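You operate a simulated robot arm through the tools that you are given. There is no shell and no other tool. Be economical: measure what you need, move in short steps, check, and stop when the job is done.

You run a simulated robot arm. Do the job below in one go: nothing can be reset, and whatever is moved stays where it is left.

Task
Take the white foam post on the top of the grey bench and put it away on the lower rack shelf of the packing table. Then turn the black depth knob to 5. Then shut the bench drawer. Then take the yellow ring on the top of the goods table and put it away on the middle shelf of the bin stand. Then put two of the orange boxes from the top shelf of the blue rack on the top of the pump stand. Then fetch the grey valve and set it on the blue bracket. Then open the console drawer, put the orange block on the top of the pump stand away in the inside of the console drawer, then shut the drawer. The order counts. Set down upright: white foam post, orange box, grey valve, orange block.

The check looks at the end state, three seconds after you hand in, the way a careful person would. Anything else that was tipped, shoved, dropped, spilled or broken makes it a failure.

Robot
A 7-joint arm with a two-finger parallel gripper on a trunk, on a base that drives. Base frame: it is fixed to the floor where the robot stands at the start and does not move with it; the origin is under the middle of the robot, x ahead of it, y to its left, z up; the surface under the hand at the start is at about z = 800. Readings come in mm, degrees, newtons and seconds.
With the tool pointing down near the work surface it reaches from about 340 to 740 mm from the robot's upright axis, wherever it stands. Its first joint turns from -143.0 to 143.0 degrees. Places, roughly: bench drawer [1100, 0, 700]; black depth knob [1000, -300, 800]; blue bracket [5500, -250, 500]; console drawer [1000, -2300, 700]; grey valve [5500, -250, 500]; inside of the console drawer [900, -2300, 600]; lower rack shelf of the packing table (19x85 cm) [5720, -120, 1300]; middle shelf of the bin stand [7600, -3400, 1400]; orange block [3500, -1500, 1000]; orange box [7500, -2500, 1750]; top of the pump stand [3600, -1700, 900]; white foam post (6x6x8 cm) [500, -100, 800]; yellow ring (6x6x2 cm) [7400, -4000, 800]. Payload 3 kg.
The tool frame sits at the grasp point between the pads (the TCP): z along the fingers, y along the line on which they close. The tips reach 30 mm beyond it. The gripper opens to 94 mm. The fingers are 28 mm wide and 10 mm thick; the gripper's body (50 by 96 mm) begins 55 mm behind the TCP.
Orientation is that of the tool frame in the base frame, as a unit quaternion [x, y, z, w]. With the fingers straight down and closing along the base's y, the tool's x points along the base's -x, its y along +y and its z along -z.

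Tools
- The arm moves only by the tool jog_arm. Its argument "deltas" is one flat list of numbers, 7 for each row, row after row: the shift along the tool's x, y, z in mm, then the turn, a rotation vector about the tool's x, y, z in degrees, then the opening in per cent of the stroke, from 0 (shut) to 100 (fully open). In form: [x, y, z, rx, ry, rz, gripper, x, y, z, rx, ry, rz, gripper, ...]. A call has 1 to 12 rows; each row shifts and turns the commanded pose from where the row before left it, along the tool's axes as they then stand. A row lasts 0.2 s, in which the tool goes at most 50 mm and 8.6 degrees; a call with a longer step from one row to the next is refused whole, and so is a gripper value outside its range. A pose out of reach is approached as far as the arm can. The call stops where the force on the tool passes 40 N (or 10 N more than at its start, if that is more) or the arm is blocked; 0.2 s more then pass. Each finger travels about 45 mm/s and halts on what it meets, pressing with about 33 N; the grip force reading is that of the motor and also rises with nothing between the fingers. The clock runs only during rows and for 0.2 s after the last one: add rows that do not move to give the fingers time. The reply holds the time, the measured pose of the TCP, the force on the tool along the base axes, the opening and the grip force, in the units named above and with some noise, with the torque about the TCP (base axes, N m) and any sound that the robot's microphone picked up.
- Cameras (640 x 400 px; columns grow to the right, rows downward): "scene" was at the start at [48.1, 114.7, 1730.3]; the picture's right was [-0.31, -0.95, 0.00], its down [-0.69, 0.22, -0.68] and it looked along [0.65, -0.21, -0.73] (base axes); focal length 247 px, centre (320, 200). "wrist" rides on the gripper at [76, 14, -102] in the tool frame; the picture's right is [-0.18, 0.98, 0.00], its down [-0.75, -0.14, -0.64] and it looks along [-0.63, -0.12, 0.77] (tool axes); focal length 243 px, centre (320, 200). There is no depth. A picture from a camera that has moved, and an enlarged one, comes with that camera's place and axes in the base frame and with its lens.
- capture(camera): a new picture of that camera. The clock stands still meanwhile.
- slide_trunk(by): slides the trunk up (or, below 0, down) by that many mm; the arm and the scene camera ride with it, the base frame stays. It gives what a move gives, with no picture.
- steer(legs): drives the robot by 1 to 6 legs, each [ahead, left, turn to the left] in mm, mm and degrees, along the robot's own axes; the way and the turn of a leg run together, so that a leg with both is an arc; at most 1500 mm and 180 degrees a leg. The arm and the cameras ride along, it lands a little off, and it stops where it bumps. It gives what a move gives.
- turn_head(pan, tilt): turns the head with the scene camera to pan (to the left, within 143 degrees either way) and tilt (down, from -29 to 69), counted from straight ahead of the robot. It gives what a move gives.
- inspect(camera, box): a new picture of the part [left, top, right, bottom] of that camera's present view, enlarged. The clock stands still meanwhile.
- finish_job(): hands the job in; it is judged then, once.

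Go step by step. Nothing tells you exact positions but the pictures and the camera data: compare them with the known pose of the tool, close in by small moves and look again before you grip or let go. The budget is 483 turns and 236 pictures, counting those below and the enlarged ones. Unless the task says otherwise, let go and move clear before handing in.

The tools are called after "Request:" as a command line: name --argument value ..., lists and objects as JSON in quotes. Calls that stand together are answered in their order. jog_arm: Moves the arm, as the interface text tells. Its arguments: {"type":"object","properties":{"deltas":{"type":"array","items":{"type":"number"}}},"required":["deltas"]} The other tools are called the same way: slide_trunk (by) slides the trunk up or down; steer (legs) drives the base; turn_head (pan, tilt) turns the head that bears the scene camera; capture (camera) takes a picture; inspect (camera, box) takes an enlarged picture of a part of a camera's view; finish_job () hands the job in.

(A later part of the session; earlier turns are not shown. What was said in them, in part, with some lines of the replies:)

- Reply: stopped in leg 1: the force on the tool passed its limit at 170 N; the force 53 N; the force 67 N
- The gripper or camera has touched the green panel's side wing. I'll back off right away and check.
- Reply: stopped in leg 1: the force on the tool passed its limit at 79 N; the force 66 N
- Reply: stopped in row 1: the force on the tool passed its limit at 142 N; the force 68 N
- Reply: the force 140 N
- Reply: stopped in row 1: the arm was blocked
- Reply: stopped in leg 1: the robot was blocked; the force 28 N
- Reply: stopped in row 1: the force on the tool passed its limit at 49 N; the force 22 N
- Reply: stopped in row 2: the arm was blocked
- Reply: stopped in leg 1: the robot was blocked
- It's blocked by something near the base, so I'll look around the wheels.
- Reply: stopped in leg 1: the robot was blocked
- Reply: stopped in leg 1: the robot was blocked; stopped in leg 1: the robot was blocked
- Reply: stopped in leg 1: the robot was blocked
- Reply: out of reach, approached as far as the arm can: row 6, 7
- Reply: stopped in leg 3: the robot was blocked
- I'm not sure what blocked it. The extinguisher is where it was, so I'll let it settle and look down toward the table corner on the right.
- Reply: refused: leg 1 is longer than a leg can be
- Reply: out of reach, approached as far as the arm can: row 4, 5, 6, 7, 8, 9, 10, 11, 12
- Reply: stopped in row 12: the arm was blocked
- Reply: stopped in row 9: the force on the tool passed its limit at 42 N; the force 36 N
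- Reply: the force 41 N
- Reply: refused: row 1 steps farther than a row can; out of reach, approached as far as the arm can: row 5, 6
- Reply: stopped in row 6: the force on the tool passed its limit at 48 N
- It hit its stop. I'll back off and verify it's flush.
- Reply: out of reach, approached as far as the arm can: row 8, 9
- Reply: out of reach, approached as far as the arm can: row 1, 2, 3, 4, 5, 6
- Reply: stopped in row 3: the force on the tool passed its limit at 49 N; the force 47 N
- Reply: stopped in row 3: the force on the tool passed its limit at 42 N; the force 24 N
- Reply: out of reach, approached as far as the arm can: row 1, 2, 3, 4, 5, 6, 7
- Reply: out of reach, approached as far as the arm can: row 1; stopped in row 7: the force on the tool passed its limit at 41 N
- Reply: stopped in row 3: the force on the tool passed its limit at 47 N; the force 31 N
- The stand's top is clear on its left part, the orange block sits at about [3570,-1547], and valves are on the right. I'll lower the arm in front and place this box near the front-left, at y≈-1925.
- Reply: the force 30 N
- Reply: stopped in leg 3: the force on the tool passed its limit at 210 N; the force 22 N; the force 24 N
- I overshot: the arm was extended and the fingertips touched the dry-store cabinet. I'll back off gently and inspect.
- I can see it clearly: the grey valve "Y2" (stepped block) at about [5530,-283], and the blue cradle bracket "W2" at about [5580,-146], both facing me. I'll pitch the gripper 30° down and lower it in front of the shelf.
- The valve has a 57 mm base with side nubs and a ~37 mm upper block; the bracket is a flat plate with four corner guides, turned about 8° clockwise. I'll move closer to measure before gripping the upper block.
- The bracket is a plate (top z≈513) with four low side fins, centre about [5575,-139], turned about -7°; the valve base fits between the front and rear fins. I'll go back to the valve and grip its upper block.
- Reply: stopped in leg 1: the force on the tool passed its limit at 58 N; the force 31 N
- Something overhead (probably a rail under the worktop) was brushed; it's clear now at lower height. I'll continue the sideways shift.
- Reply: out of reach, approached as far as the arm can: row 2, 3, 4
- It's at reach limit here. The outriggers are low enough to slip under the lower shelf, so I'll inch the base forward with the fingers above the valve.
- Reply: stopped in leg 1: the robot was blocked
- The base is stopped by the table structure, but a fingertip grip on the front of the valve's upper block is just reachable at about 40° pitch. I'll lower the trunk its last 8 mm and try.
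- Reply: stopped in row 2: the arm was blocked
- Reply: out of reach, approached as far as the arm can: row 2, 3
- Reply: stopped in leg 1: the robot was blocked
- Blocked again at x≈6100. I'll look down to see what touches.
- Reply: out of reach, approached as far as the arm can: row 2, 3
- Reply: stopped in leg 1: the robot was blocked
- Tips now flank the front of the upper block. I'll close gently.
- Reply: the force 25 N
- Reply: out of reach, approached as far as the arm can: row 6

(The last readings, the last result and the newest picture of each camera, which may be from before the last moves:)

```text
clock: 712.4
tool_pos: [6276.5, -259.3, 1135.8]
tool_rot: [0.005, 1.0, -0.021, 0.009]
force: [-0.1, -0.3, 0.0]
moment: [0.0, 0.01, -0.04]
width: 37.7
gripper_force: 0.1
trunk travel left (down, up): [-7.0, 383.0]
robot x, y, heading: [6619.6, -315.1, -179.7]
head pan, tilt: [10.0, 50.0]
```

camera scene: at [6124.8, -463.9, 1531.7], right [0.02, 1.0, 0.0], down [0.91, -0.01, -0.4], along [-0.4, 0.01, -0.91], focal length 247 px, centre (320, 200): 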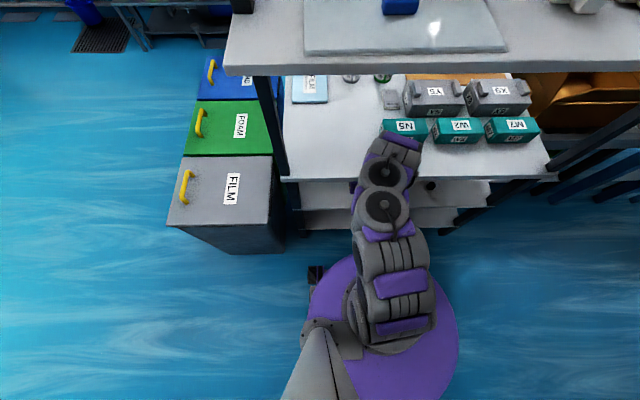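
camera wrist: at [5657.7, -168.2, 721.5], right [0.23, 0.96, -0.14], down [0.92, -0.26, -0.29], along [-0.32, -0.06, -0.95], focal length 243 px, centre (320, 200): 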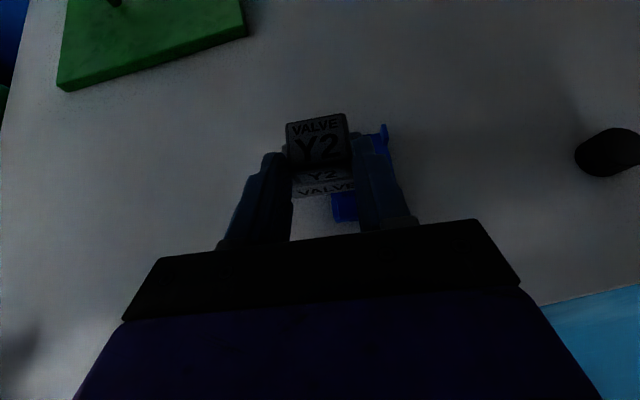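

Request:
jog_arm --deltas '[0, 0, -20, 0, 0, -8.5, 40, 0, 0, -20, 0, 0, -8.5, 40, 0, 0, -20, 0, 0, -8.5, 40, 0, 0, 0, 0, 0, -8.5, 40, 0, 0, 0, 0, 0, -8.5, 40, 0, 0, 0, 0, 0, -8.5, 40, 0, 0, 0, 0, 0, -8.5, 40, 0, 0, 0, 0, 0, -8.5, 40, 0, 0, 0, 0, 0, -8.5, 40, 0, 0, 0, 0, 0, -8.5, 40, 0, 0, 0, 0, 0, -5, 40]'

Request:
jog_arm --deltas '[0, 0, 0, 0, 0, -8.5, 40, 0, 0, 0, 0, 0, -8.5, 40, 0, 0, 0, 0, 0, -8.5, 40, 0, 0, 0, 0, 0, -8.5, 40, 0, 0, 0, 0, 0, -8.5, 40, 0, 0, 0, 0, 0, -8.5, 40, 0, 0, 0, 0, 0, -8.5, 40, 0, 0, 0, 0, 0, -8.5, 40, 0, 0, 0, 0, 0, -8.5, 40, 0, 0, 0, 0, 0, -8.5, 40, 0, 0, 0, 0, 0, -5, 40]'

Request:
steer --legs '[[0, 0, 90], [1400, 0, 0], [0, 0, -90], [1150, 0, 0], [1150, 0, 0]]'

```text
clock: 714.8
tool_pos: [6283.8, -266.2, 1218.3]
tool_rot: [0.71, -0.704, -0.015, 0.022]
force: [-0.2, 0.6, -1.0]
moment: [-0.04, 0.0, -0.02]
width: 37.6
gripper_force: 0.1
trunk travel left (down, up): [-7.0, 383.0]
robot x, y, heading: [6622.0, -311.4, -179.9]
head pan, tilt: [10.0, 50.0]
```

```text
clock: 717.2
tool_pos: [6284.2, -264.1, 1216.4]
tool_rot: [1.0, 0.003, -0.023, 0.004]
force: [-0.1, -0.8, 0.5]
moment: [0.0, 0.03, 0.01]
width: 37.6
gripper_force: 0.0
trunk travel left (down, up): [-7.0, 383.0]
robot x, y, heading: [6620.5, -316.1, -179.8]
head pan, tilt: [10.0, 50.0]
```

```text
clock: 742.7
tool_pos: [4001.9, -1740.4, 1215.9]
tool_rot: [1.0, 0.017, -0.023, 0.005]
force: [-0.4, 0.2, 0.5]
moment: [-0.01, 0.01, 0.0]
width: 37.6
gripper_force: 0.1
trunk travel left (down, up): [-7.0, 383.0]
robot x, y, heading: [4338.5, -1781.4, -178.2]
head pan, tilt: [10.0, 50.0]
```

Request:
steer --legs '[[0, 0, -91.8], [1450, 0, 0], [1450, 0, 0], [440, 0, 0], [0, 0, 90], [1300, 0, 0]]'

```text
clock: 773.1
tool_pos: [2890.0, 1759.5, 1215.8]
tool_rot: [0.999, -0.037, -0.024, 0.003]
force: [0.0, 0.9, 0.5]
moment: [0.0, 0.01, -0.04]
width: 37.7
gripper_force: 0.1
trunk travel left (down, up): [-7.0, 383.0]
robot x, y, heading: [3216.1, 1682.7, 175.7]
head pan, tilt: [10.0, 50.0]
```

Request:
steer --legs '[[0, 0, 4.3], [1420, 0, 0], [0, 0, 90], [1450, 0, 0], [900, 0, 0]]'

Request:
turn_head --pan -25 --tilt 30

Request:
capture --camera "scene"

```text
clock: 795.6
tool_pos: [1666.3, -1032.1, 1214.7]
tool_rot: [0.72, 0.694, -0.014, 0.019]
force: [0.1, 0.0, 0.4]
moment: [0.0, -0.02, 0.0]
width: 37.6
gripper_force: 0.0
trunk travel left (down, up): [-7.0, 383.0]
robot x, y, heading: [1730.1, -694.0, -92.3]
head pan, tilt: [10.0, 50.0]
```

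```text
clock: 796.7
tool_pos: [1665.3, -1031.8, 1215.7]
tool_rot: [0.72, 0.693, -0.014, 0.02]
force: [0.0, -0.4, 0.1]
moment: [0.02, -0.03, -0.05]
width: 37.7
gripper_force: 0.1
trunk travel left (down, up): [-7.0, 383.0]
robot x, y, heading: [1726.8, -697.0, -92.2]
head pan, tilt: [-25.0, 30.0]
```

```text
25 pictures are left
camera scene: at [1826.6, -757.1, 1587.4], right [-0.89, 0.46, 0.0], down [0.23, 0.45, -0.87], along [-0.4, -0.77, -0.5], focal length 247 px, centre (320, 200)
```

scene: 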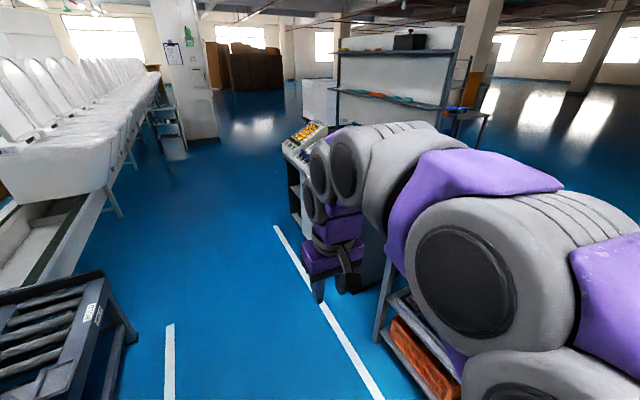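

Request:
steer --legs '[[0, 0, 2.2], [1450, 30, 0], [120, 0, 0], [0, 0, -90]]'

Request:
turn_head --pan 0 --tilt 50

Request:
capture --camera "wrist"

Request:
capture --camera "scene"

```text
clock: 809.0
tool_pos: [1408.9, -2215.0, 1215.1]
tool_rot: [1.0, -0.014, -0.024, 0.004]
force: [0.0, 0.1, 0.2]
moment: [-0.02, 0.03, -0.01]
width: 37.5
gripper_force: 0.0
trunk travel left (down, up): [-7.0, 383.0]
robot x, y, heading: [1742.1, -2274.4, 178.2]
head pan, tilt: [-25.0, 30.0]
```

```text
clock: 809.9
tool_pos: [1408.3, -2214.5, 1216.2]
tool_rot: [1.0, -0.015, -0.024, 0.004]
force: [-0.2, 0.2, 0.1]
moment: [0.01, 0.0, 0.01]
width: 37.9
gripper_force: 0.1
trunk travel left (down, up): [-7.0, 383.0]
robot x, y, heading: [1742.1, -2271.6, 178.4]
head pan, tilt: [0.0, 50.0]
```

```text
24 pictures are left
camera wrist: at [1489.2, -2229.7, 1313.5], right [-0.21, -0.98, 0.02], down [-0.72, 0.17, 0.68], along [-0.66, 0.13, -0.74], focal length 243 px, centre (320, 200)
```

wrist: 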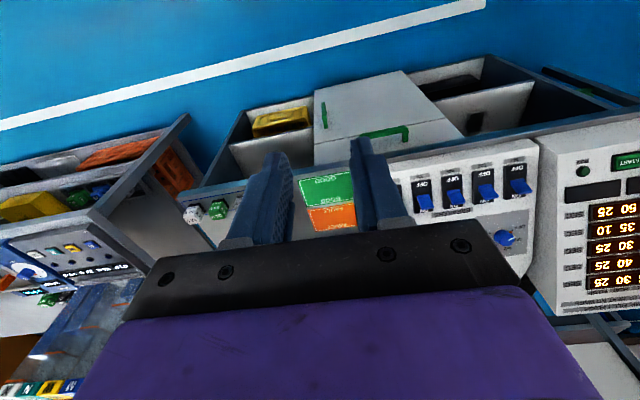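

```text
23 pictures are left
camera scene: at [1688.5, -2414.0, 1558.0], right [0.03, 1.0, 0.0], down [0.77, -0.02, -0.64], along [-0.64, 0.02, -0.77], focal length 247 px, centre (320, 200)
```

scene: 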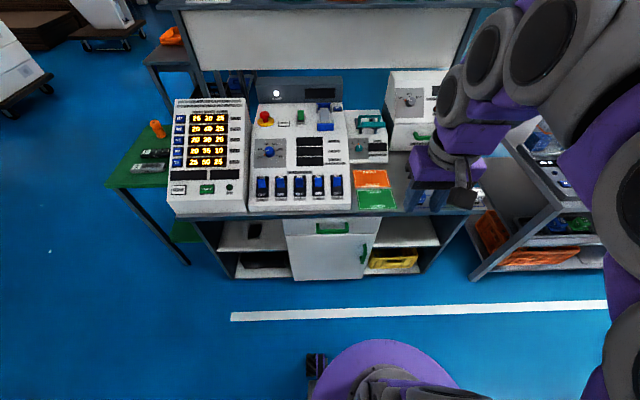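

The console drawer is the white one with the green horizontal handle, at about [1145,-2347,712]. I'll turn the gripper to close in a vertical plane, pitched 45°, to take the bar.

Request:
jog_arm --deltas '[0, 0, 0, 0, 0, 8.2, 60, 0, 0, 0, 0, 0, 8.2, 60, 0, 0, 0, 0, 0, 8.2, 60, 0, 0, 0, 0, 0, 8.2, 60, 0, 0, 0, 0, 0, 8.2, 60, 0, 0, 0, 0, 0, 8.2, 60, 0, 0, 0, 0, 0, 8.2, 60, 0, 0, 0, 0, 0, 8.2, 60, 0, 0, 0, 0, 0, 8.2, 60, 0, 0, 0, 0, 0, 8.2, 60, 0, 0, 0, 0, 0, 8, 60]'

Request:
jog_arm --deltas '[0, 20, 10, -8, 0, 0, 60, 0, 20, 20, -8, 0, 0, 60, 0, 20, 30, -8, 0, 0, 60, 0, 10, 40, -8, 0, 0, 60, 0, 0, 45, -8, 0, 0, 60, 0, 0, 45, -5, 0, 0, 60, 0, -15, 40, 0, 0, 0, 60, 0, -20, 40, 0, 0, 0, 60, 0, 0, 0, 0, 0, 0, 60]'

Request:
capture --camera "wrist"

```text
clock: 812.3
tool_pos: [1409.3, -2213.5, 1215.7]
tool_rot: [-0.696, 0.717, 0.014, -0.019]
force: [0.6, 0.0, 0.7]
moment: [-0.03, 0.02, -0.02]
width: 56.5
gripper_force: 0.1
trunk travel left (down, up): [-7.0, 383.0]
robot x, y, heading: [1742.2, -2273.9, 178.3]
head pan, tilt: [0.0, 50.0]
```

```text
clock: 814.3
tool_pos: [1214.8, -2210.1, 988.8]
tool_rot: [-0.637, 0.656, 0.287, -0.286]
force: [-0.3, -0.5, 1.0]
moment: [0.02, 0.0, 0.01]
width: 56.3
gripper_force: 0.1
trunk travel left (down, up): [-7.0, 383.0]
robot x, y, heading: [1740.0, -2275.8, 178.1]
head pan, tilt: [0.0, 50.0]
```

```text
22 pictures are left
camera wrist: at [1279.8, -2287.7, 1068.4], right [-0.66, 0.21, 0.73], down [0.59, 0.74, 0.32], along [-0.47, 0.64, -0.61], focal length 243 px, centre (320, 200)
```

wrist: 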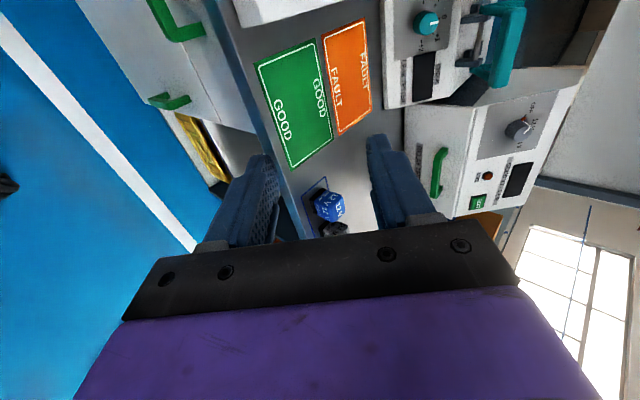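

Request:
steer --legs '[[0, 135, 1.5]]'

Request:
jog_arm --deltas '[0, -35, 21, 0, 0, 0, 50, 0, -35, 21, 0, 0, 0, 50, 0, -35, 21, 0, 0, 0, 45, 0, -35, 21, 0, 0, 0, 45, 0, -35, 21, 0, 0, 0, 45, 0, 0, 0, 0, 0, 0, 45]'

Request:
capture --camera "wrist"

```text
clock: 815.6
tool_pos: [1212.6, -2353.3, 987.8]
tool_rot: [-0.644, 0.649, 0.281, -0.291]
force: [-1.2, 0.0, -0.4]
moment: [0.01, -0.03, 0.01]
width: 56.4
gripper_force: 0.0
trunk travel left (down, up): [-7.0, 383.0]
robot x, y, heading: [1738.9, -2413.6, 179.6]
head pan, tilt: [0.0, 50.0]
```

```text
clock: 817.0
tool_pos: [1196.9, -2375.1, 808.3]
tool_rot: [-0.645, 0.649, 0.282, -0.288]
force: [0.8, 1.0, 0.3]
moment: [-0.02, -0.01, 0.03]
width: 42.3
gripper_force: 0.2
out of reach, approached as far as the arm can: row 1, 2, 3, 4, 5
trunk travel left (down, up): [-7.0, 383.0]
robot x, y, heading: [1741.8, -2404.6, 179.8]
head pan, tilt: [0.0, 50.0]
```

```text
21 pictures are left
camera wrist: at [1262.2, -2450.0, 887.5], right [-0.66, 0.19, 0.72], down [0.57, 0.76, 0.32], along [-0.49, 0.63, -0.61], focal length 243 px, centre (320, 200)
```

wrist: 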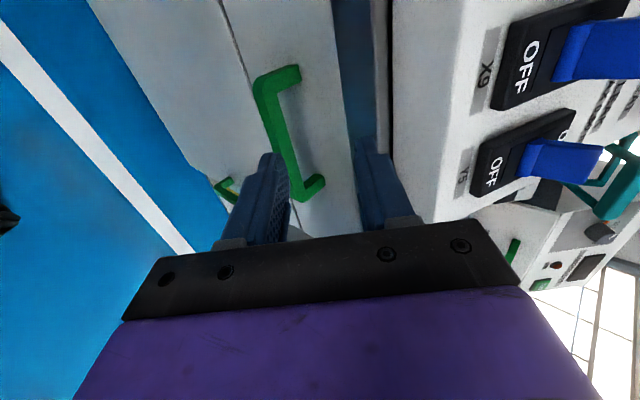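

I see the bar clearly, at about [1131,-2341,695]. I'll back the base 70 mm, line up along the finger axis and then advance.

Request:
steer --legs '[[-70, 0, 0]]'

Request:
jog_arm --deltas '[-15, 4.5, 25, 0, 0, 0, 45, -15, 4.5, 26, 0, 0, 0, 45, 0, 0, 30, 0, 0, 0, 45, 0, 0, 30, 0, 0, 0, 45, 0, 0, 0, 0, 0, 0, 45]'

Request:
capture --camera "wrist"

```text
clock: 818.0
tool_pos: [1266.5, -2390.8, 807.8]
tool_rot: [-0.646, 0.648, 0.287, -0.286]
force: [0.9, 0.0, -0.6]
moment: [0.06, -0.03, -0.05]
width: 42.4
gripper_force: 0.0
trunk travel left (down, up): [-7.0, 383.0]
robot x, y, heading: [1810.0, -2412.7, 179.7]
head pan, tilt: [0.0, 50.0]
```

```text
clock: 819.2
tool_pos: [1179.1, -2358.8, 740.6]
tool_rot: [-0.646, 0.646, 0.287, -0.287]
force: [0.3, 0.9, -0.2]
moment: [0.0, 0.01, 0.03]
width: 42.3
gripper_force: 0.0
trunk travel left (down, up): [-7.0, 383.0]
robot x, y, heading: [1813.2, -2411.0, 179.9]
head pan, tilt: [0.0, 50.0]
```

```text
20 pictures are left
camera wrist: at [1246.0, -2435.1, 818.9], right [-0.66, 0.19, 0.73], down [0.57, 0.75, 0.33], along [-0.49, 0.63, -0.6], focal length 243 px, centre (320, 200)
```

wrist: 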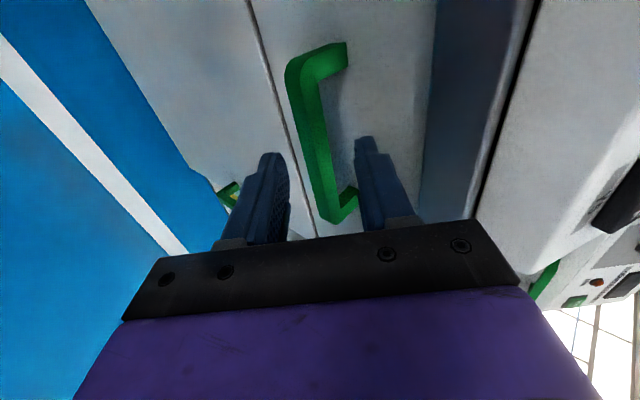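

Request:
jog_arm --deltas '[-10, -8, 0, 0, 0, 0, 45, 0, 0, 25, 0, 0, 0, 45, 0, 0, 25, 0, 0, 0, 45, 0, 0, 10, 0, 0, 0, 45, 0, 0, 0, 0, 0, 0, 45]'

Request:
capture --camera "wrist"

```text
clock: 820.2
tool_pos: [1145.3, -2352.9, 700.6]
tool_rot: [-0.646, 0.646, 0.287, -0.288]
force: [38.7, -2.0, 32.0]
moment: [-0.01, 1.46, 0.03]
width: 40.7
gripper_force: 0.0
trunk travel left (down, up): [-7.0, 383.0]
robot x, y, heading: [1811.3, -2413.1, 179.7]
head pan, tilt: [0.0, 50.0]
stopped in row 5: the force on the tool passed its limit at 45 N (the readings are from after the stop); the commanded pose is now the measured one
```

```text
19 pictures are left
camera wrist: at [1212.8, -2428.4, 779.0], right [-0.66, 0.18, 0.73], down [0.57, 0.75, 0.32], along [-0.49, 0.63, -0.6], focal length 243 px, centre (320, 200)
```

wrist: 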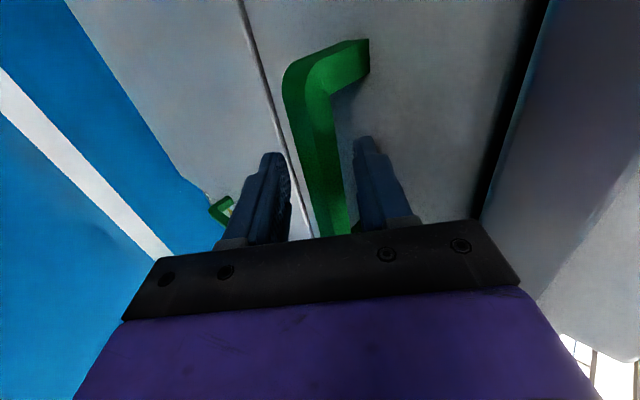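

The fingertips touch the drawer face with the bar between them. I'll back off slightly and close.

Request:
jog_arm --deltas '[0, 0, -8, 0, 0, 0, 45, 0, 0, 0, 0, 0, 0, 30, 0, 0, 0, 0, 0, 0, 15, 0, 0, 0, 0, 0, 0, 10, 0, 0, 0, 0, 0, 0, 10, 0, 0, 0, 0, 0, 0, 10]'

```text
clock: 821.6
tool_pos: [1147.8, -2351.3, 703.8]
tool_rot: [0.646, -0.646, -0.288, 0.286]
force: [-7.1, 2.2, 21.2]
moment: [0.57, 0.07, 0.15]
width: 16.9
gripper_force: 45.1
trunk travel left (down, up): [-7.0, 383.0]
robot x, y, heading: [1808.9, -2407.9, 180.0]
head pan, tilt: [0.0, 50.0]
```

Gripped. I'll pull the drawer open by backing up.

Request:
steer --legs '[[-100, 0, 0]]'

Request:
steer --legs '[[-110, 0, 0]]'

Request:
capture --camera "scene"

```text
clock: 822.8
tool_pos: [1248.1, -2351.0, 704.2]
tool_rot: [-0.646, 0.646, 0.287, -0.287]
force: [1.6, 6.6, 31.2]
moment: [0.44, 0.11, 0.06]
width: 17.2
gripper_force: 45.1
trunk travel left (down, up): [-7.0, 383.0]
robot x, y, heading: [1908.1, -2408.4, 179.7]
head pan, tilt: [0.0, 50.0]
```

```text
clock: 824.0
tool_pos: [1357.3, -2350.7, 704.9]
tool_rot: [-0.645, 0.647, 0.288, -0.288]
force: [-1.2, 6.2, 26.4]
moment: [0.52, 0.06, 0.35]
width: 16.4
gripper_force: 45.0
trunk travel left (down, up): [-7.0, 383.0]
robot x, y, heading: [2020.9, -2410.7, 179.9]
head pan, tilt: [0.0, 50.0]
```

```text
18 pictures are left
camera scene: at [1971.1, -2552.0, 1558.4], right [0.0, 1.0, 0.0], down [0.77, 0.0, -0.64], along [-0.64, 0.0, -0.77], focal length 247 px, centre (320, 200)
```

scene: 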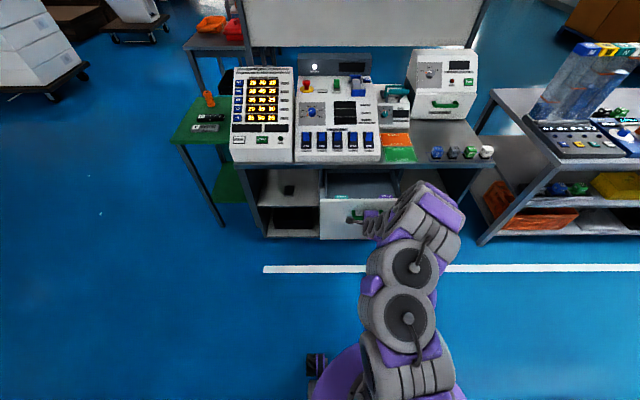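

The drawer is open about 210 mm. I'll release and inspect its inside.

Request:
jog_arm --deltas '[0, 0, 0, 0, 0, 0, 30, 0, 0, 0, 0, 0, 0, 45, 0, 0, 0, 0, 0, 0, 45, 0, 0, -30, 0, 0, 0, 45, 0, 0, -40, 0, 0, 0, 45, 0, 0, -45, 0, 0, 0, 45, 0, 20, -30, 0, 0, 0, 45, 0, 30, 0, 0, 0, 0, 45, 0, 0, 0, 0, 0, 0, 45]'

Request:
inspect --camera "scene" --box '[300, 150, 440, 250]'

```text
clock: 826.0
tool_pos: [1430.5, -2351.1, 836.7]
tool_rot: [0.646, -0.646, -0.288, 0.287]
force: [-0.3, -0.6, 0.1]
moment: [-0.03, 0.0, 0.02]
width: 42.3
gripper_force: 0.1
trunk travel left (down, up): [-7.0, 383.0]
robot x, y, heading: [2020.7, -2411.9, 180.0]
head pan, tilt: [0.0, 50.0]
```

```text
4.00 times, centred on (370, 200) of scene
camera zoom: at [1967.2, -2553.2, 1557.9], right [0.0, 1.0, 0.0], down [0.77, 0.0, -0.64], along [-0.64, 0.0, -0.77], focal length 990 px, centre (120, 200)
```

zoom: 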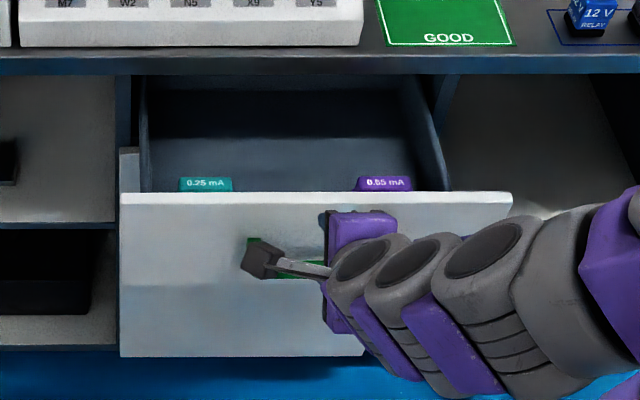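

The drawer holds two blocks near the front with a clear space in the middle. Now I'll fold the arm (tool down, closing along x, to suit the drawer) and fetch the orange block.

Request:
jog_arm --deltas '[0, 30, -30, 8, 0, 0, 45, 0, 30, -30, 8, 0, 0, 45, 0, 10, -40, 8, 0, 0, 45, 0, 0, -45, 8, 0, 0, 45, 0, -20, -40, 8, 0, 0, 45, 0, -30, -30, 2.5, 0, 0, 45, 0, -30, -30, 0, 0, 0, 45, 0, -30, -30, 0, 0, 0, 45, 0, -30, -30, 0, 0, 0, 45]'

Request:
steer --legs '[[0, 0, -90], [1450, 200, 0], [1450, 0, 0], [1050, 0, 0], [0, 0, -90]]'

```text
clock: 828.0
tool_pos: [1624.5, -2350.7, 1140.8]
tool_rot: [-0.706, 0.707, 0.034, -0.033]
force: [0.7, 0.2, -0.6]
moment: [0.02, -0.04, 0.01]
width: 42.0
gripper_force: 0.1
trunk travel left (down, up): [-7.0, 383.0]
robot x, y, heading: [2021.7, -2409.1, 179.8]
head pan, tilt: [0.0, 50.0]
```

```text
clock: 854.7
tool_pos: [2285.4, 1493.3, 1140.7]
tool_rot: [0.7, 0.713, 0.032, 0.033]
force: [0.5, -0.2, 0.8]
moment: [-0.03, -0.03, -0.02]
width: 42.3
gripper_force: 0.0
trunk travel left (down, up): [-7.0, 383.0]
robot x, y, heading: [1888.0, 1544.3, 0.8]
head pan, tilt: [0.0, 50.0]
```

Request:
steer --legs '[[0, 0, -0.5], [1250, 0, 0], [1200, 0, 0], [0, 0, -90], [1450, 0, 0], [1450, 0, 0]]'

Request:
steer --legs '[[0, 0, -90]]'

Request:
capture --camera "wrist"

```text
clock: 884.5
tool_pos: [4379.5, -1792.4, 1139.6]
tool_rot: [0.999, 0.027, 0.0, 0.047]
force: [0.0, 0.3, 0.9]
moment: [-0.02, -0.03, -0.01]
width: 42.5
gripper_force: 0.1
trunk travel left (down, up): [-7.0, 383.0]
robot x, y, heading: [4416.4, -1392.0, -87.3]
head pan, tilt: [0.0, 50.0]
```

```text
clock: 888.7
tool_pos: [4019.3, -1365.6, 1141.5]
tool_rot: [0.734, -0.678, -0.033, 0.034]
force: [-0.3, 0.6, 0.2]
moment: [-0.01, 0.03, -0.01]
width: 42.3
gripper_force: 0.1
trunk travel left (down, up): [-7.0, 383.0]
robot x, y, heading: [4420.6, -1395.0, -175.5]
head pan, tilt: [0.0, 50.0]
```

```text
16 pictures are left
camera wrist: at [4021.2, -1441.9, 1242.9], right [-0.99, 0.1, 0.09], down [0.14, 0.77, 0.63], along [-0.01, 0.63, -0.77], focal length 243 px, centre (320, 200)
```

wrist: 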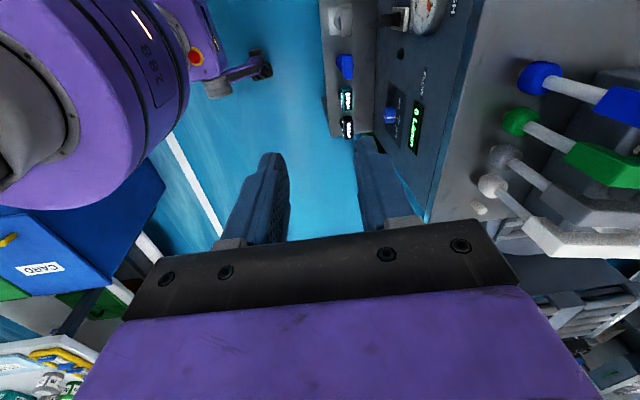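

Request:
steer --legs '[[0, 0, -4.5], [200, 213, 0]]'

Request:
jog_arm --deltas '[0, 20, 0, 5.4, 0, 0, 70, 0, 40, 0, 0, 0, 0, 70, 0, 40, 0, 0, 0, 0, 70, 0, 40, 0, 0, 0, 0, 70, 0, 0, 0, 0, 0, 0, 70]'

Request:
capture --camera "wrist"

```text
clock: 891.1
tool_pos: [3823.7, -1534.4, 1138.9]
tool_rot: [-0.705, 0.707, 0.032, -0.036]
force: [0.4, 0.7, -0.2]
moment: [-0.03, 0.02, 0.0]
width: 42.3
gripper_force: 0.1
trunk travel left (down, up): [-7.0, 383.0]
robot x, y, heading: [4217.3, -1605.6, 179.6]
head pan, tilt: [0.0, 50.0]
```

```text
clock: 892.4
tool_pos: [3685.6, -1547.4, 1144.2]
tool_rot: [-0.706, 0.708, 0.002, 0.001]
force: [-0.7, 0.0, 0.1]
moment: [0.02, 0.0, -0.03]
width: 65.6
gripper_force: 0.2
trunk travel left (down, up): [-7.0, 383.0]
robot x, y, heading: [4218.9, -1605.3, 179.5]
head pan, tilt: [0.0, 50.0]
```

```text
15 pictures are left
camera wrist: at [3670.8, -1623.4, 1244.9], right [-0.98, 0.19, 0.0], down [0.14, 0.75, 0.64], along [0.12, 0.63, -0.76], focal length 243 px, centre (320, 200)
```

wrist: 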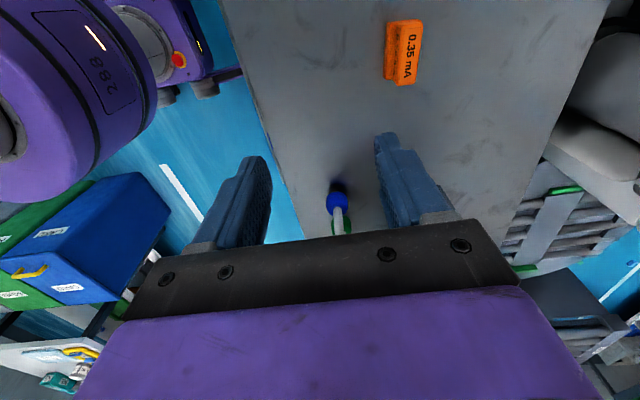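

Request:
inspect --camera "wrist" --box '[370, 5, 440, 105]'

```text
4.00 times, centred on (405, 55) of wrist
camera zoom: at [3670.8, -1623.4, 1244.9], right [-0.98, 0.19, 0.0], down [0.14, 0.75, 0.64], along [0.12, 0.63, -0.76], focal length 970 px, centre (-20, 780)
```

zoom: 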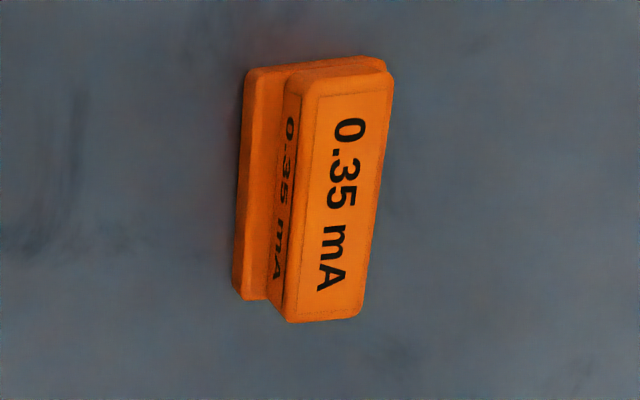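

The block has a 23 mm wide upper tier (59 long along y) on a wider base, centre about [3585,-1555]. I'll go above it and descend.

Request:
jog_arm --deltas '[4, 35, 0, 0, 0, 0, 60, 4, 35, 0, 0, 0, 0, 60, 0, 30, 0, 0, 0, 0, 55, 0, 0, 45, 0, 0, 0, 55, 0, 0, 45, 0, 0, 0, 55, 0, 0, 40, 0, 0, 0, 50, 0, 0, 0, 0, 0, 0, 50]'

Request:
capture --camera "wrist"

```text
clock: 894.0
tool_pos: [3582.4, -1550.2, 1014.7]
tool_rot: [-0.705, 0.709, 0.001, 0.0]
force: [-0.5, -0.8, 0.1]
moment: [-0.02, -0.02, -0.03]
width: 46.9
gripper_force: 0.0
trunk travel left (down, up): [-7.0, 383.0]
robot x, y, heading: [4216.6, -1604.7, 179.4]
head pan, tilt: [0.0, 50.0]
```

```text
13 pictures are left
camera wrist: at [3568.7, -1626.7, 1116.1], right [-0.98, 0.19, 0.0], down [0.14, 0.75, 0.64], along [0.12, 0.63, -0.77], focal length 243 px, centre (320, 200)
```

wrist: 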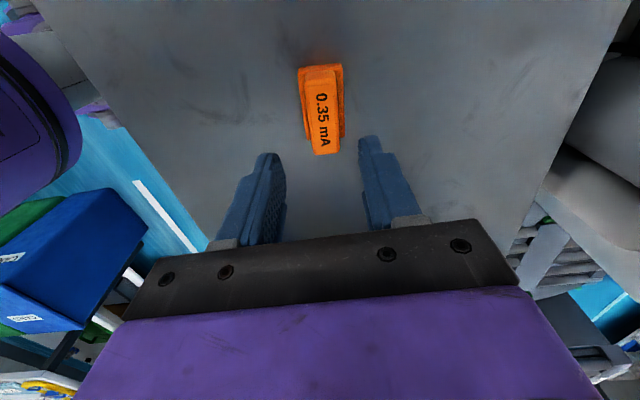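

Request:
jog_arm --deltas '[13, 0, 0, 0, 0, 0, 48, 0, 0, 25, 0, 0, 0, 48, 0, 0, 20, 0, 0, 0, 48, 0, 0, 10, 0, 0, 0, 48, 0, 0, 0, 0, 0, 0, 48]'

Request:
capture --camera "wrist"

```text
clock: 895.1
tool_pos: [3583.4, -1564.5, 958.0]
tool_rot: [-0.706, 0.708, 0.0, 0.002]
force: [-0.4, 0.1, 0.1]
moment: [-0.01, 0.02, -0.01]
width: 45.0
gripper_force: 0.0
trunk travel left (down, up): [-7.0, 383.0]
robot x, y, heading: [4221.2, -1604.6, 179.6]
head pan, tilt: [0.0, 50.0]
```

```text
12 pictures are left
camera wrist: at [3569.0, -1640.4, 1060.1], right [-0.98, 0.19, 0.0], down [0.14, 0.75, 0.64], along [0.12, 0.63, -0.77], focal length 243 px, centre (320, 200)
```

wrist: 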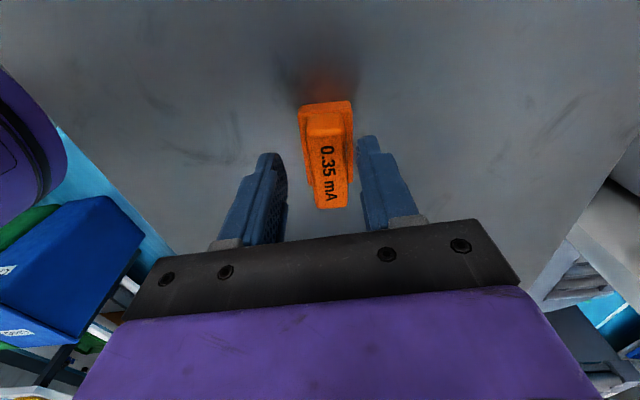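

Aligned. Final 8 mm down with a 3 mm trim, then close.

Request:
jog_arm --deltas '[3, 3, 8, 0, 0, 0, 48, 0, 0, 0, 0, 0, 0, 48, 0, 0, 0, 0, 0, 0, 35, 0, 0, 0, 0, 0, 0, 22, 0, 0, 0, 0, 0, 0, 18, 0, 0, 0, 0, 0, 0, 18, 0, 0, 0, 0, 0, 0, 18]'

Request:
jog_arm --deltas '[0, 0, -20, 0, 0, 0, 18, 0, 0, -40, 0, 0, 0, 18, 0, 0, -40, 0, 0, 0, 18, 0, 0, 0, 0, 0, 0, 18]'

Request:
capture --camera "wrist"

```text
clock: 896.8
tool_pos: [3579.9, -1566.9, 951.7]
tool_rot: [-0.707, 0.708, 0.001, 0.0]
force: [-0.4, 0.2, -0.5]
moment: [0.0, 0.0, 0.02]
width: 23.4
gripper_force: 33.1
trunk travel left (down, up): [-7.0, 383.0]
robot x, y, heading: [4220.9, -1608.5, 179.9]
head pan, tilt: [0.0, 50.0]
```

```text
clock: 897.8
tool_pos: [3577.9, -1565.3, 1053.2]
tool_rot: [-0.706, 0.708, 0.001, 0.0]
force: [0.3, 0.4, -1.8]
moment: [0.0, -0.04, 0.01]
width: 23.1
gripper_force: 33.1
trunk travel left (down, up): [-7.0, 383.0]
robot x, y, heading: [4221.1, -1605.1, 179.5]
head pan, tilt: [0.0, 50.0]
```

```text
11 pictures are left
camera wrist: at [3564.5, -1642.1, 1153.5], right [-0.98, 0.19, 0.0], down [0.14, 0.75, 0.64], along [0.12, 0.63, -0.77], focal length 243 px, centre (320, 200)
```

wrist: 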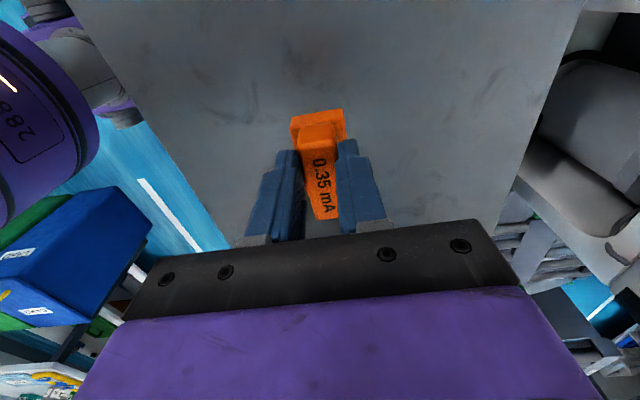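

Block held (23 mm). I'll tuck and drive back to the console.

Request:
jog_arm --deltas '[0, -30, -30, 0, 0, 0, 18, 0, -40, -25, 0, 0, 0, 18, 0, -45, -10, 0, 0, 0, 18, 0, -45, 0, 0, 0, 0, 18, 0, -45, 0, 0, 0, 0, 18, 0, -45, 0, 0, 0, 0, 18, 0, 0, 0, 0, 0, 0, 18]'

Request:
steer --legs '[[-100, 0, 0], [0, 0, -89.7], [1450, 0, 0], [1450, 0, 0], [280, 0, 0], [0, 0, 90]]'

```text
clock: 899.4
tool_pos: [3832.2, -1567.0, 1115.8]
tool_rot: [-0.706, 0.708, 0.001, 0.0]
force: [0.0, -0.5, -0.8]
moment: [-0.03, 0.01, 0.01]
width: 23.1
gripper_force: 33.2
trunk travel left (down, up): [-7.0, 383.0]
robot x, y, heading: [4218.7, -1603.4, 179.8]
head pan, tilt: [0.0, 50.0]
```

```text
clock: 923.2
tool_pos: [3963.9, 1592.1, 1114.8]
tool_rot: [0.708, -0.707, -0.001, 0.0]
force: [0.7, 0.7, -2.0]
moment: [-0.03, 0.05, 0.0]
width: 23.2
gripper_force: 32.8
trunk travel left (down, up): [-7.0, 383.0]
robot x, y, heading: [4351.4, 1553.9, 180.0]
head pan, tilt: [0.0, 50.0]
```

Request:
steer --legs '[[1300, 0, 0], [1290, 0, 0], [0, 0, 90], [1450, 0, 0], [1450, 0, 0]]'

```text
clock: 953.1
tool_pos: [1763.1, -1725.9, 1116.3]
tool_rot: [1.0, 0.008, -0.001, 0.002]
force: [0.4, -0.1, -0.6]
moment: [0.01, -0.01, 0.0]
width: 23.3
gripper_force: 33.3
trunk travel left (down, up): [-7.0, 383.0]
robot x, y, heading: [1793.8, -1336.2, -89.0]
head pan, tilt: [0.0, 50.0]
```

Request:
steer --legs '[[1075, 0, 0], [0, 0, -91]]'

Request:
capture --camera "wrist"

```text
clock: 962.3
tool_pos: [1423.9, -2372.8, 1117.0]
tool_rot: [0.719, -0.695, 0.0, 0.0]
force: [-0.6, -0.6, -1.3]
moment: [-0.02, 0.0, -0.02]
width: 23.4
gripper_force: 33.3
trunk travel left (down, up): [-7.0, 383.0]
robot x, y, heading: [1810.9, -2397.3, -178.2]
head pan, tilt: [0.0, 50.0]
```

```text
10 pictures are left
camera wrist: at [1412.1, -2449.0, 1217.4], right [-0.99, 0.15, 0.0], down [0.12, 0.76, 0.64], along [0.09, 0.64, -0.77], focal length 243 px, centre (320, 200)
```

wrist: 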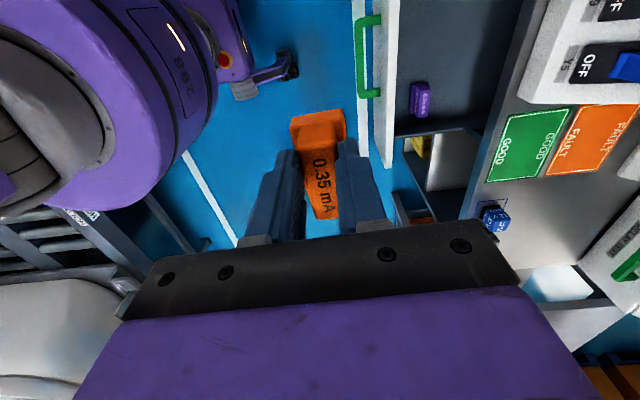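

Over the drawer area: opening x≈1150–1300, purple block at its +y end. I'll move above the free middle and descend partway.

Request:
jog_arm --deltas '[0, 40, 0, 0, 0, 0, 18, 0, 40, 0, 0, 0, 0, 18, 0, 40, 0, 0, 0, 0, 18, 0, 40, 0, 0, 0, 0, 18, 0, 38, 0, 0, 0, 0, 18, 0, 0, 45, 0, 0, 0, 18, 0, 0, 45, 0, 0, 0, 18, 0, 0, 45, 0, 0, 0, 18, 0, 0, 45, 0, 0, 0, 18, 0, 0, 45, 0, 0, 0, 18, 0, 0, 0, 0, 0, 0, 18]'

Request:
capture --camera "wrist"

```text
clock: 964.7
tool_pos: [1225.0, -2377.7, 890.6]
tool_rot: [0.72, -0.694, -0.002, 0.001]
force: [0.1, -0.4, -1.5]
moment: [0.02, -0.01, 0.01]
width: 23.2
gripper_force: 33.3
trunk travel left (down, up): [-7.0, 383.0]
robot x, y, heading: [1812.1, -2395.0, -177.9]
head pan, tilt: [0.0, 50.0]
```

```text
9 pictures are left
camera wrist: at [1213.1, -2454.6, 992.1], right [-0.99, 0.15, 0.0], down [0.12, 0.76, 0.64], along [0.09, 0.64, -0.77], focal length 243 px, centre (320, 200)
```

wrist: 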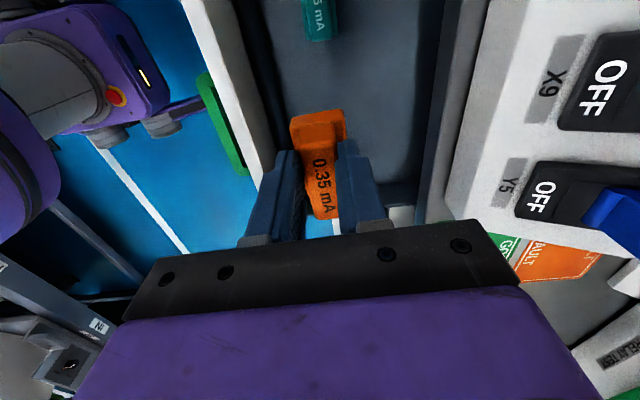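

I'll centre a bit deeper (x≈1200) and continue down.

Request:
jog_arm --deltas '[0, 24, 0, 0, 0, 0, 18, 0, 0, 40, 0, 0, 0, 18, 0, 0, 40, 0, 0, 0, 18, 0, 0, 40, 0, 0, 0, 18, 0, 0, 20, 0, 0, 0, 18, 0, 0, 10, 0, 0, 0, 18, 0, 0, 0, 0, 0, 0, 18]'

Request:
capture --camera "wrist"

```text
clock: 966.3
tool_pos: [1200.3, -2378.3, 741.2]
tool_rot: [0.719, -0.695, -0.001, 0.001]
force: [0.0, 0.0, -1.3]
moment: [-0.04, 0.0, 0.01]
width: 23.4
gripper_force: 33.3
trunk travel left (down, up): [-7.0, 383.0]
robot x, y, heading: [1814.1, -2398.6, -178.3]
head pan, tilt: [0.0, 50.0]
```

```text
8 pictures are left
camera wrist: at [1189.7, -2455.5, 843.0], right [-0.99, 0.15, 0.0], down [0.12, 0.76, 0.64], along [0.09, 0.64, -0.77], focal length 243 px, centre (320, 200)
```

wrist: 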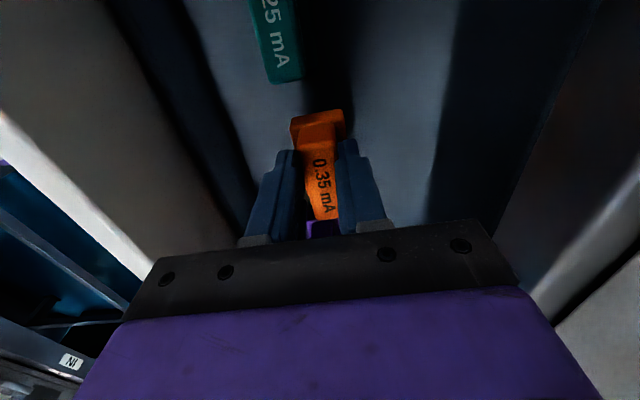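

The teal block's end is close; I'll shift 25 mm toward +y, then lower to the floor in small steps.

Request:
jog_arm --deltas '[-25, 0, 0, 0, 0, 0, 18, 0, 0, 10, 0, 0, 0, 18, 0, 0, 10, 0, 0, 0, 18, 0, 0, 10, 0, 0, 0, 18, 0, 0, 5, 0, 0, 0, 18, 0, 0, 5, 0, 0, 0, 18, 0, 0, 0, 0, 0, 0, 18]'

Request:
jog_arm --deltas '[0, 0, 4, 0, 0, 0, 18, 0, 0, 4, 0, 0, 0, 18, 0, 0, 4, 0, 0, 0, 18, 0, 0, 4, 0, 0, 0, 18, 0, 0, 0, 0, 0, 0, 18]'

```text
clock: 967.9
tool_pos: [1200.4, -2354.7, 705.0]
tool_rot: [0.719, -0.695, -0.003, 0.001]
force: [-1.0, -0.1, 25.8]
moment: [-0.05, -0.01, -0.02]
width: 23.6
gripper_force: 32.6
trunk travel left (down, up): [-7.0, 383.0]
robot x, y, heading: [1807.6, -2391.2, -177.9]
head pan, tilt: [0.0, 50.0]
```

```text
clock: 969.1
tool_pos: [1198.4, -2355.0, 688.2]
tool_rot: [0.72, -0.694, -0.005, 0.003]
force: [-1.7, -0.5, 24.6]
moment: [-0.13, -0.27, -0.02]
width: 23.5
gripper_force: 32.7
trunk travel left (down, up): [-7.0, 383.0]
robot x, y, heading: [1811.1, -2396.9, -177.9]
head pan, tilt: [0.0, 50.0]
stopped in row 5: the force on the tool passed its limit at 40 N (the readings are from after the stop); the commanded pose is now the measured one
```

Block is on the drawer floor. I'll ease up and open.

Request:
jog_arm --deltas '[0, 0, -4, 0, 0, 0, 18, 0, 0, -2, 0, 0, 0, 25, 0, 0, 0, 0, 0, 0, 38, 0, 0, 0, 0, 0, 0, 45, 0, 0, 0, 0, 0, 0, 45]'

Request:
capture --camera "wrist"

```text
clock: 970.3
tool_pos: [1200.2, -2354.0, 692.6]
tool_rot: [0.72, -0.694, -0.002, 0.001]
force: [0.1, 0.1, -0.1]
moment: [0.02, 0.0, -0.03]
width: 42.2
gripper_force: 0.1
trunk travel left (down, up): [-7.0, 383.0]
robot x, y, heading: [1812.7, -2392.7, -178.2]
head pan, tilt: [0.0, 50.0]
```

```text
7 pictures are left
camera wrist: at [1188.6, -2430.8, 794.0], right [-0.99, 0.15, 0.01], down [0.12, 0.76, 0.64], along [0.09, 0.64, -0.77], focal length 243 px, centre (320, 200)
```

wrist: 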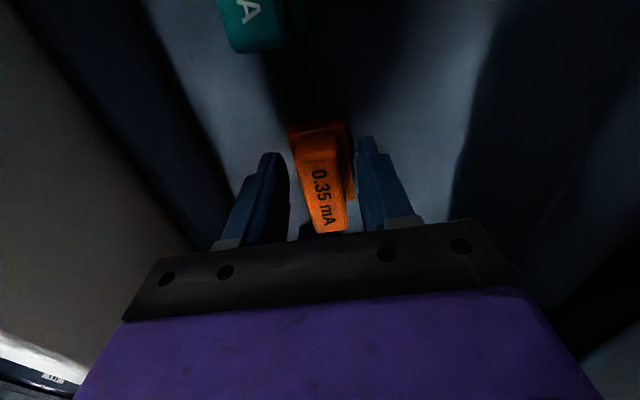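

The orange block stands upright in the drawer. I'll lift out and set up the earlier 42° pose to push the drawer shut at the handle.

Request:
jog_arm --deltas '[0, 0, -30, 0, 0, 0, 45, 0, 0, -45, 0, 0, 0, 45, 0, 0, -45, 0, 0, 0, 45, 0, 0, -45, 0, 0, 0, 45, 0, 0, -45, 0, 0, 0, 45, 0, 0, -45, 0, 0, 0, 45, 0, 0, -45, 0, 0, 0, 45, 0, 0, 0, 0, 0, 0, 45]'

Request:
steer --legs '[[-205, 0, -1.8]]'

Request:
jog_arm --deltas '[0, 0, 0, -8, 0, 0, 45, 0, 0, 0, -8, 0, 0, 45, 0, 0, 0, -8, 0, 0, 45, 0, 0, 0, -8, 0, 0, 45, 0, 0, 0, -8, 0, 0, 45, 0, 0, 0, -2, 0, 0, 45, 0, 0, 0, 0, 0, 0, 45]'

```text
clock: 972.1
tool_pos: [1203.9, -2356.1, 995.9]
tool_rot: [0.72, -0.694, -0.004, 0.0]
force: [0.3, 0.1, -0.5]
moment: [0.01, 0.01, -0.02]
width: 42.2
gripper_force: 0.1
trunk travel left (down, up): [-7.0, 383.0]
robot x, y, heading: [1813.0, -2393.5, -178.0]
head pan, tilt: [0.0, 50.0]
```

```text
clock: 973.7
tool_pos: [1409.0, -2334.4, 995.2]
tool_rot: [0.71, -0.704, -0.004, 0.001]
force: [0.5, -0.6, 0.3]
moment: [0.02, -0.01, 0.0]
width: 42.3
gripper_force: 0.1
trunk travel left (down, up): [-7.0, 383.0]
robot x, y, heading: [2018.3, -2388.4, -179.8]
head pan, tilt: [0.0, 50.0]
```

```text
clock: 975.3
tool_pos: [1409.6, -2333.7, 997.5]
tool_rot: [0.662, -0.656, -0.257, 0.256]
force: [-0.3, -0.2, 0.1]
moment: [0.03, 0.01, 0.01]
width: 42.1
gripper_force: 0.0
trunk travel left (down, up): [-7.0, 383.0]
robot x, y, heading: [2015.0, -2391.7, -179.9]
head pan, tilt: [0.0, 50.0]
```

Request:
jog_arm --deltas '[3, -30.4, 26.7, -5.5, 0, 0, 45, 3, -30.4, 26.7, 0, 0, 0, 45, 3, -30.4, 26.7, 0, 0, 0, 45, 3, -30.4, 26.7, 0, 0, 0, 45, 3, -30.4, 26.7, 0, 0, 0, 45, 3, -30.4, 26.7, 0, 0, 0, 45, 0, 0, 0, 0, 0, 0, 45]'

Request:
capture --camera "wrist"

```text
clock: 976.9
tool_pos: [1421.8, -2352.3, 752.4]
tool_rot: [0.649, -0.644, -0.287, 0.287]
force: [0.8, 0.2, 0.0]
moment: [0.03, 0.03, -0.03]
width: 42.0
gripper_force: 0.0
trunk travel left (down, up): [-7.0, 383.0]
robot x, y, heading: [2015.2, -2387.8, -179.7]
head pan, tilt: [0.0, 50.0]
```

```text
6 pictures are left
camera wrist: at [1487.0, -2426.9, 830.4], right [-0.66, 0.18, 0.73], down [0.57, 0.76, 0.33], along [-0.49, 0.63, -0.6], focal length 243 px, centre (320, 200)
```

wrist: 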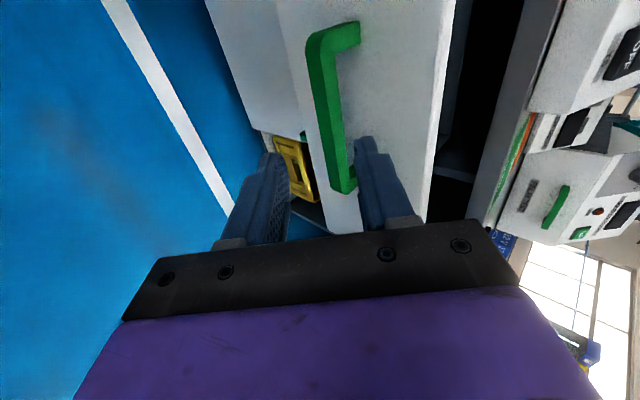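

The handle is nicely between the fingers. I'll advance until just short of the panel and push the drawer in by driving.

Request:
jog_arm --deltas '[0, 2, 25, 0, 0, 0, 45, 0, 2, 25, 0, 0, 0, 45, 0, 0, 22, 0, 0, 0, 45, 0, 0, 0, 0, 0, 0, 45]'

Request:
steer --legs '[[150, 0, 0]]'

```text
clock: 977.9
tool_pos: [1363.9, -2350.7, 710.0]
tool_rot: [0.649, -0.643, -0.287, 0.287]
force: [0.5, -0.1, 0.0]
moment: [0.01, 0.02, -0.02]
width: 42.6
gripper_force: 0.0
trunk travel left (down, up): [-7.0, 383.0]
robot x, y, heading: [2016.7, -2392.3, -179.7]
head pan, tilt: [0.0, 50.0]
```

```text
clock: 979.3
tool_pos: [1215.3, -2351.9, 709.8]
tool_rot: [0.649, -0.643, -0.287, 0.287]
force: [0.0, -0.3, 0.0]
moment: [0.0, 0.0, 0.01]
width: 42.5
gripper_force: 0.1
trunk travel left (down, up): [-7.0, 383.0]
robot x, y, heading: [1867.0, -2389.3, -179.5]
head pan, tilt: [0.0, 50.0]
```

Request:
steer --legs '[[60, 0, 0]]'

Request:
jog_arm --deltas '[0, -3.4, 3.7, 0, 0, 0, 45, 0, -3.4, 3.7, 0, 0, 0, 45, 0, -3.4, 3.7, 0, 0, 0, 45, 0, -3.4, 3.7, 0, 0, 0, 45, 0, 0, 0, 0, 0, 0, 45]'

Request:
capture --camera "scene"

```text
clock: 980.3
tool_pos: [1156.1, -2351.7, 709.7]
tool_rot: [0.649, -0.643, -0.288, 0.287]
force: [-0.6, 0.5, 0.0]
moment: [-0.01, -0.03, 0.01]
width: 42.4
gripper_force: 0.0
trunk travel left (down, up): [-7.0, 383.0]
robot x, y, heading: [1805.3, -2393.0, -179.9]
head pan, tilt: [0.0, 50.0]
```

```text
clock: 981.5
tool_pos: [1156.8, -2352.0, 693.2]
tool_rot: [0.648, -0.643, -0.288, 0.289]
force: [1.9, 0.9, 12.7]
moment: [-0.07, 0.22, -0.04]
width: 47.3
gripper_force: 4.3
trunk travel left (down, up): [-7.0, 383.0]
robot x, y, heading: [1804.2, -2391.8, -179.8]
head pan, tilt: [0.0, 50.0]
```

```text
5 pictures are left
camera scene: at [1757.4, -2534.3, 1558.1], right [0.0, 1.0, 0.0], down [0.77, 0.0, -0.64], along [-0.64, 0.0, -0.77], focal length 247 px, centre (320, 200)
```

scene: 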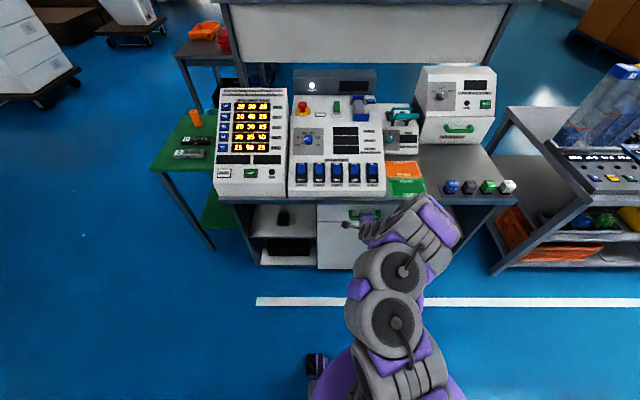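

My last nudge went down instead of in. I'll undo that and push straight in with the right combination.

Request:
jog_arm --deltas '[0, 4.8, -4.4, 0, 0, 0, 45, 0, 4.8, -4.4, 0, 0, 0, 45, 0, 0, 0, 0, 0, 0, 45, 0, 2.7, 3, 0, 0, 0, 45, 0, 2.7, 3, 0, 0, 0, 45, 0, 2.7, 3, 0, 0, 0, 45, 0, 2.7, 3, 0, 0, 0, 45, 0, 2.7, 3, 0, 0, 0, 45, 0, 0, 0, 0, 0, 0, 45]'

```text
clock: 983.1
tool_pos: [1144.6, -2352.3, 706.8]
tool_rot: [0.647, -0.645, -0.286, 0.29]
force: [36.3, 2.2, 20.1]
moment: [-0.02, 0.9, -0.15]
width: 37.3
gripper_force: 0.1
trunk travel left (down, up): [-7.0, 383.0]
robot x, y, heading: [1810.7, -2390.8, -179.8]
head pan, tilt: [0.0, 50.0]
stopped in row 8: the force on the tool passed its limit at 43 N (the readings are from after the stop); the commanded pose is now the measured one
```

Contact at the same point and force as the closed drawer originally: it's shut. I'll retreat along the approach line without catching the handle and verify.

Request:
jog_arm --deltas '[0, 0, -5, 0, 0, 0, 45, 0, -3, -10, 0, 0, 0, 48, 0, 0, -20, 0, 0, 0, 48, 0, 0, -30, 0, 0, 0, 48, 0, 0, -40, 0, 0, 0, 48, 0, 0, -40, 0, 0, 0, 48, 0, 0, 0, 0, 0, 0, 48]'

Request:
steer --legs '[[-150, 0, 0]]'

Request:
inspect --camera "scene" --box '[260, 130, 420, 250]'

```text
clock: 984.7
tool_pos: [1250.9, -2349.6, 801.0]
tool_rot: [0.649, -0.643, -0.286, 0.288]
force: [0.8, 0.1, 0.5]
moment: [0.01, 0.0, 0.0]
width: 45.1
gripper_force: 0.0
trunk travel left (down, up): [-7.0, 383.0]
robot x, y, heading: [1808.0, -2395.2, -180.1]
head pan, tilt: [0.0, 50.0]
```

```text
clock: 986.1
tool_pos: [1399.5, -2348.9, 801.7]
tool_rot: [0.649, -0.644, -0.286, 0.287]
force: [0.1, -0.6, 0.5]
moment: [0.0, 0.04, 0.01]
width: 45.1
gripper_force: 0.2
trunk travel left (down, up): [-7.0, 383.0]
robot x, y, heading: [1956.9, -2389.9, -179.7]
head pan, tilt: [0.0, 50.0]
```

```text
3.33 times, centred on (340, 190) of scene
camera zoom: at [1905.9, -2532.5, 1558.0], right [0.0, 1.0, 0.0], down [0.77, 0.0, -0.64], along [-0.64, 0.0, -0.77], focal length 825 px, centre (253, 233)
```

zoom: 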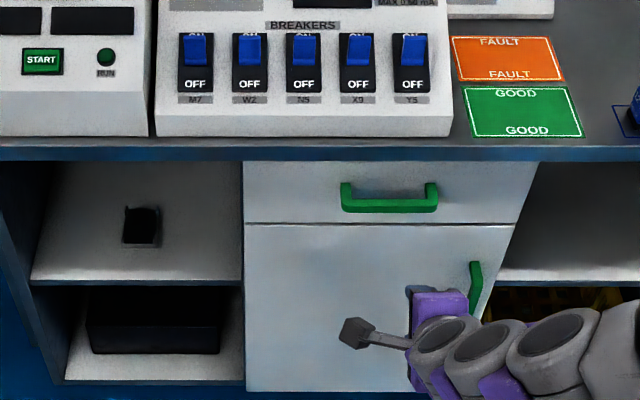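

The console drawer is shut flush, with the orange block inside. All the steps are complete, so I'm handing in.

Request:
finish_job

```text
The job is handed in.
```

I finished all seven steps in order and handed the job in; I don't have the judged result. The rack's gate is still down and I bumped a few things on the way.

- **White foam post:** it stands upright on the lower rack shelf of the packing table, in the gap in the row of posts.
- **Depth knob:** its pointer is on 5, to within a degree or two.
- **Bench drawer:** it is shut flush.
- **Yellow ring:** it lies on the middle shelf of the bin stand, only about 4 mm inside the front edge. I took the ledge above the lower switch panel to be that shelf.
- **Orange boxes:** the OCT and AUG boxes stand upright on the pump stand.
- **Grey valve:** it sits level on the blue bracket, about 5 mm left of centre. It lies across the plate between the bracket's fins; turning it 90° might have nested it deeper.
- **Orange block:** it stands upright in the console drawer, which is shut flush.

- **Gate left down:** I lowered the blue gate bar on the rack to reach the boxes and did not raise it again.
- **Bumps:** the arm hit the green booth hard and the robot rocked before it settled. Later the arm hit the dry-store cabinet and touched the packing table near its worktop. In the pictures taken afterwards the booth and cabinet looked unmoved, and nothing on the packing table looked clearly shifted.
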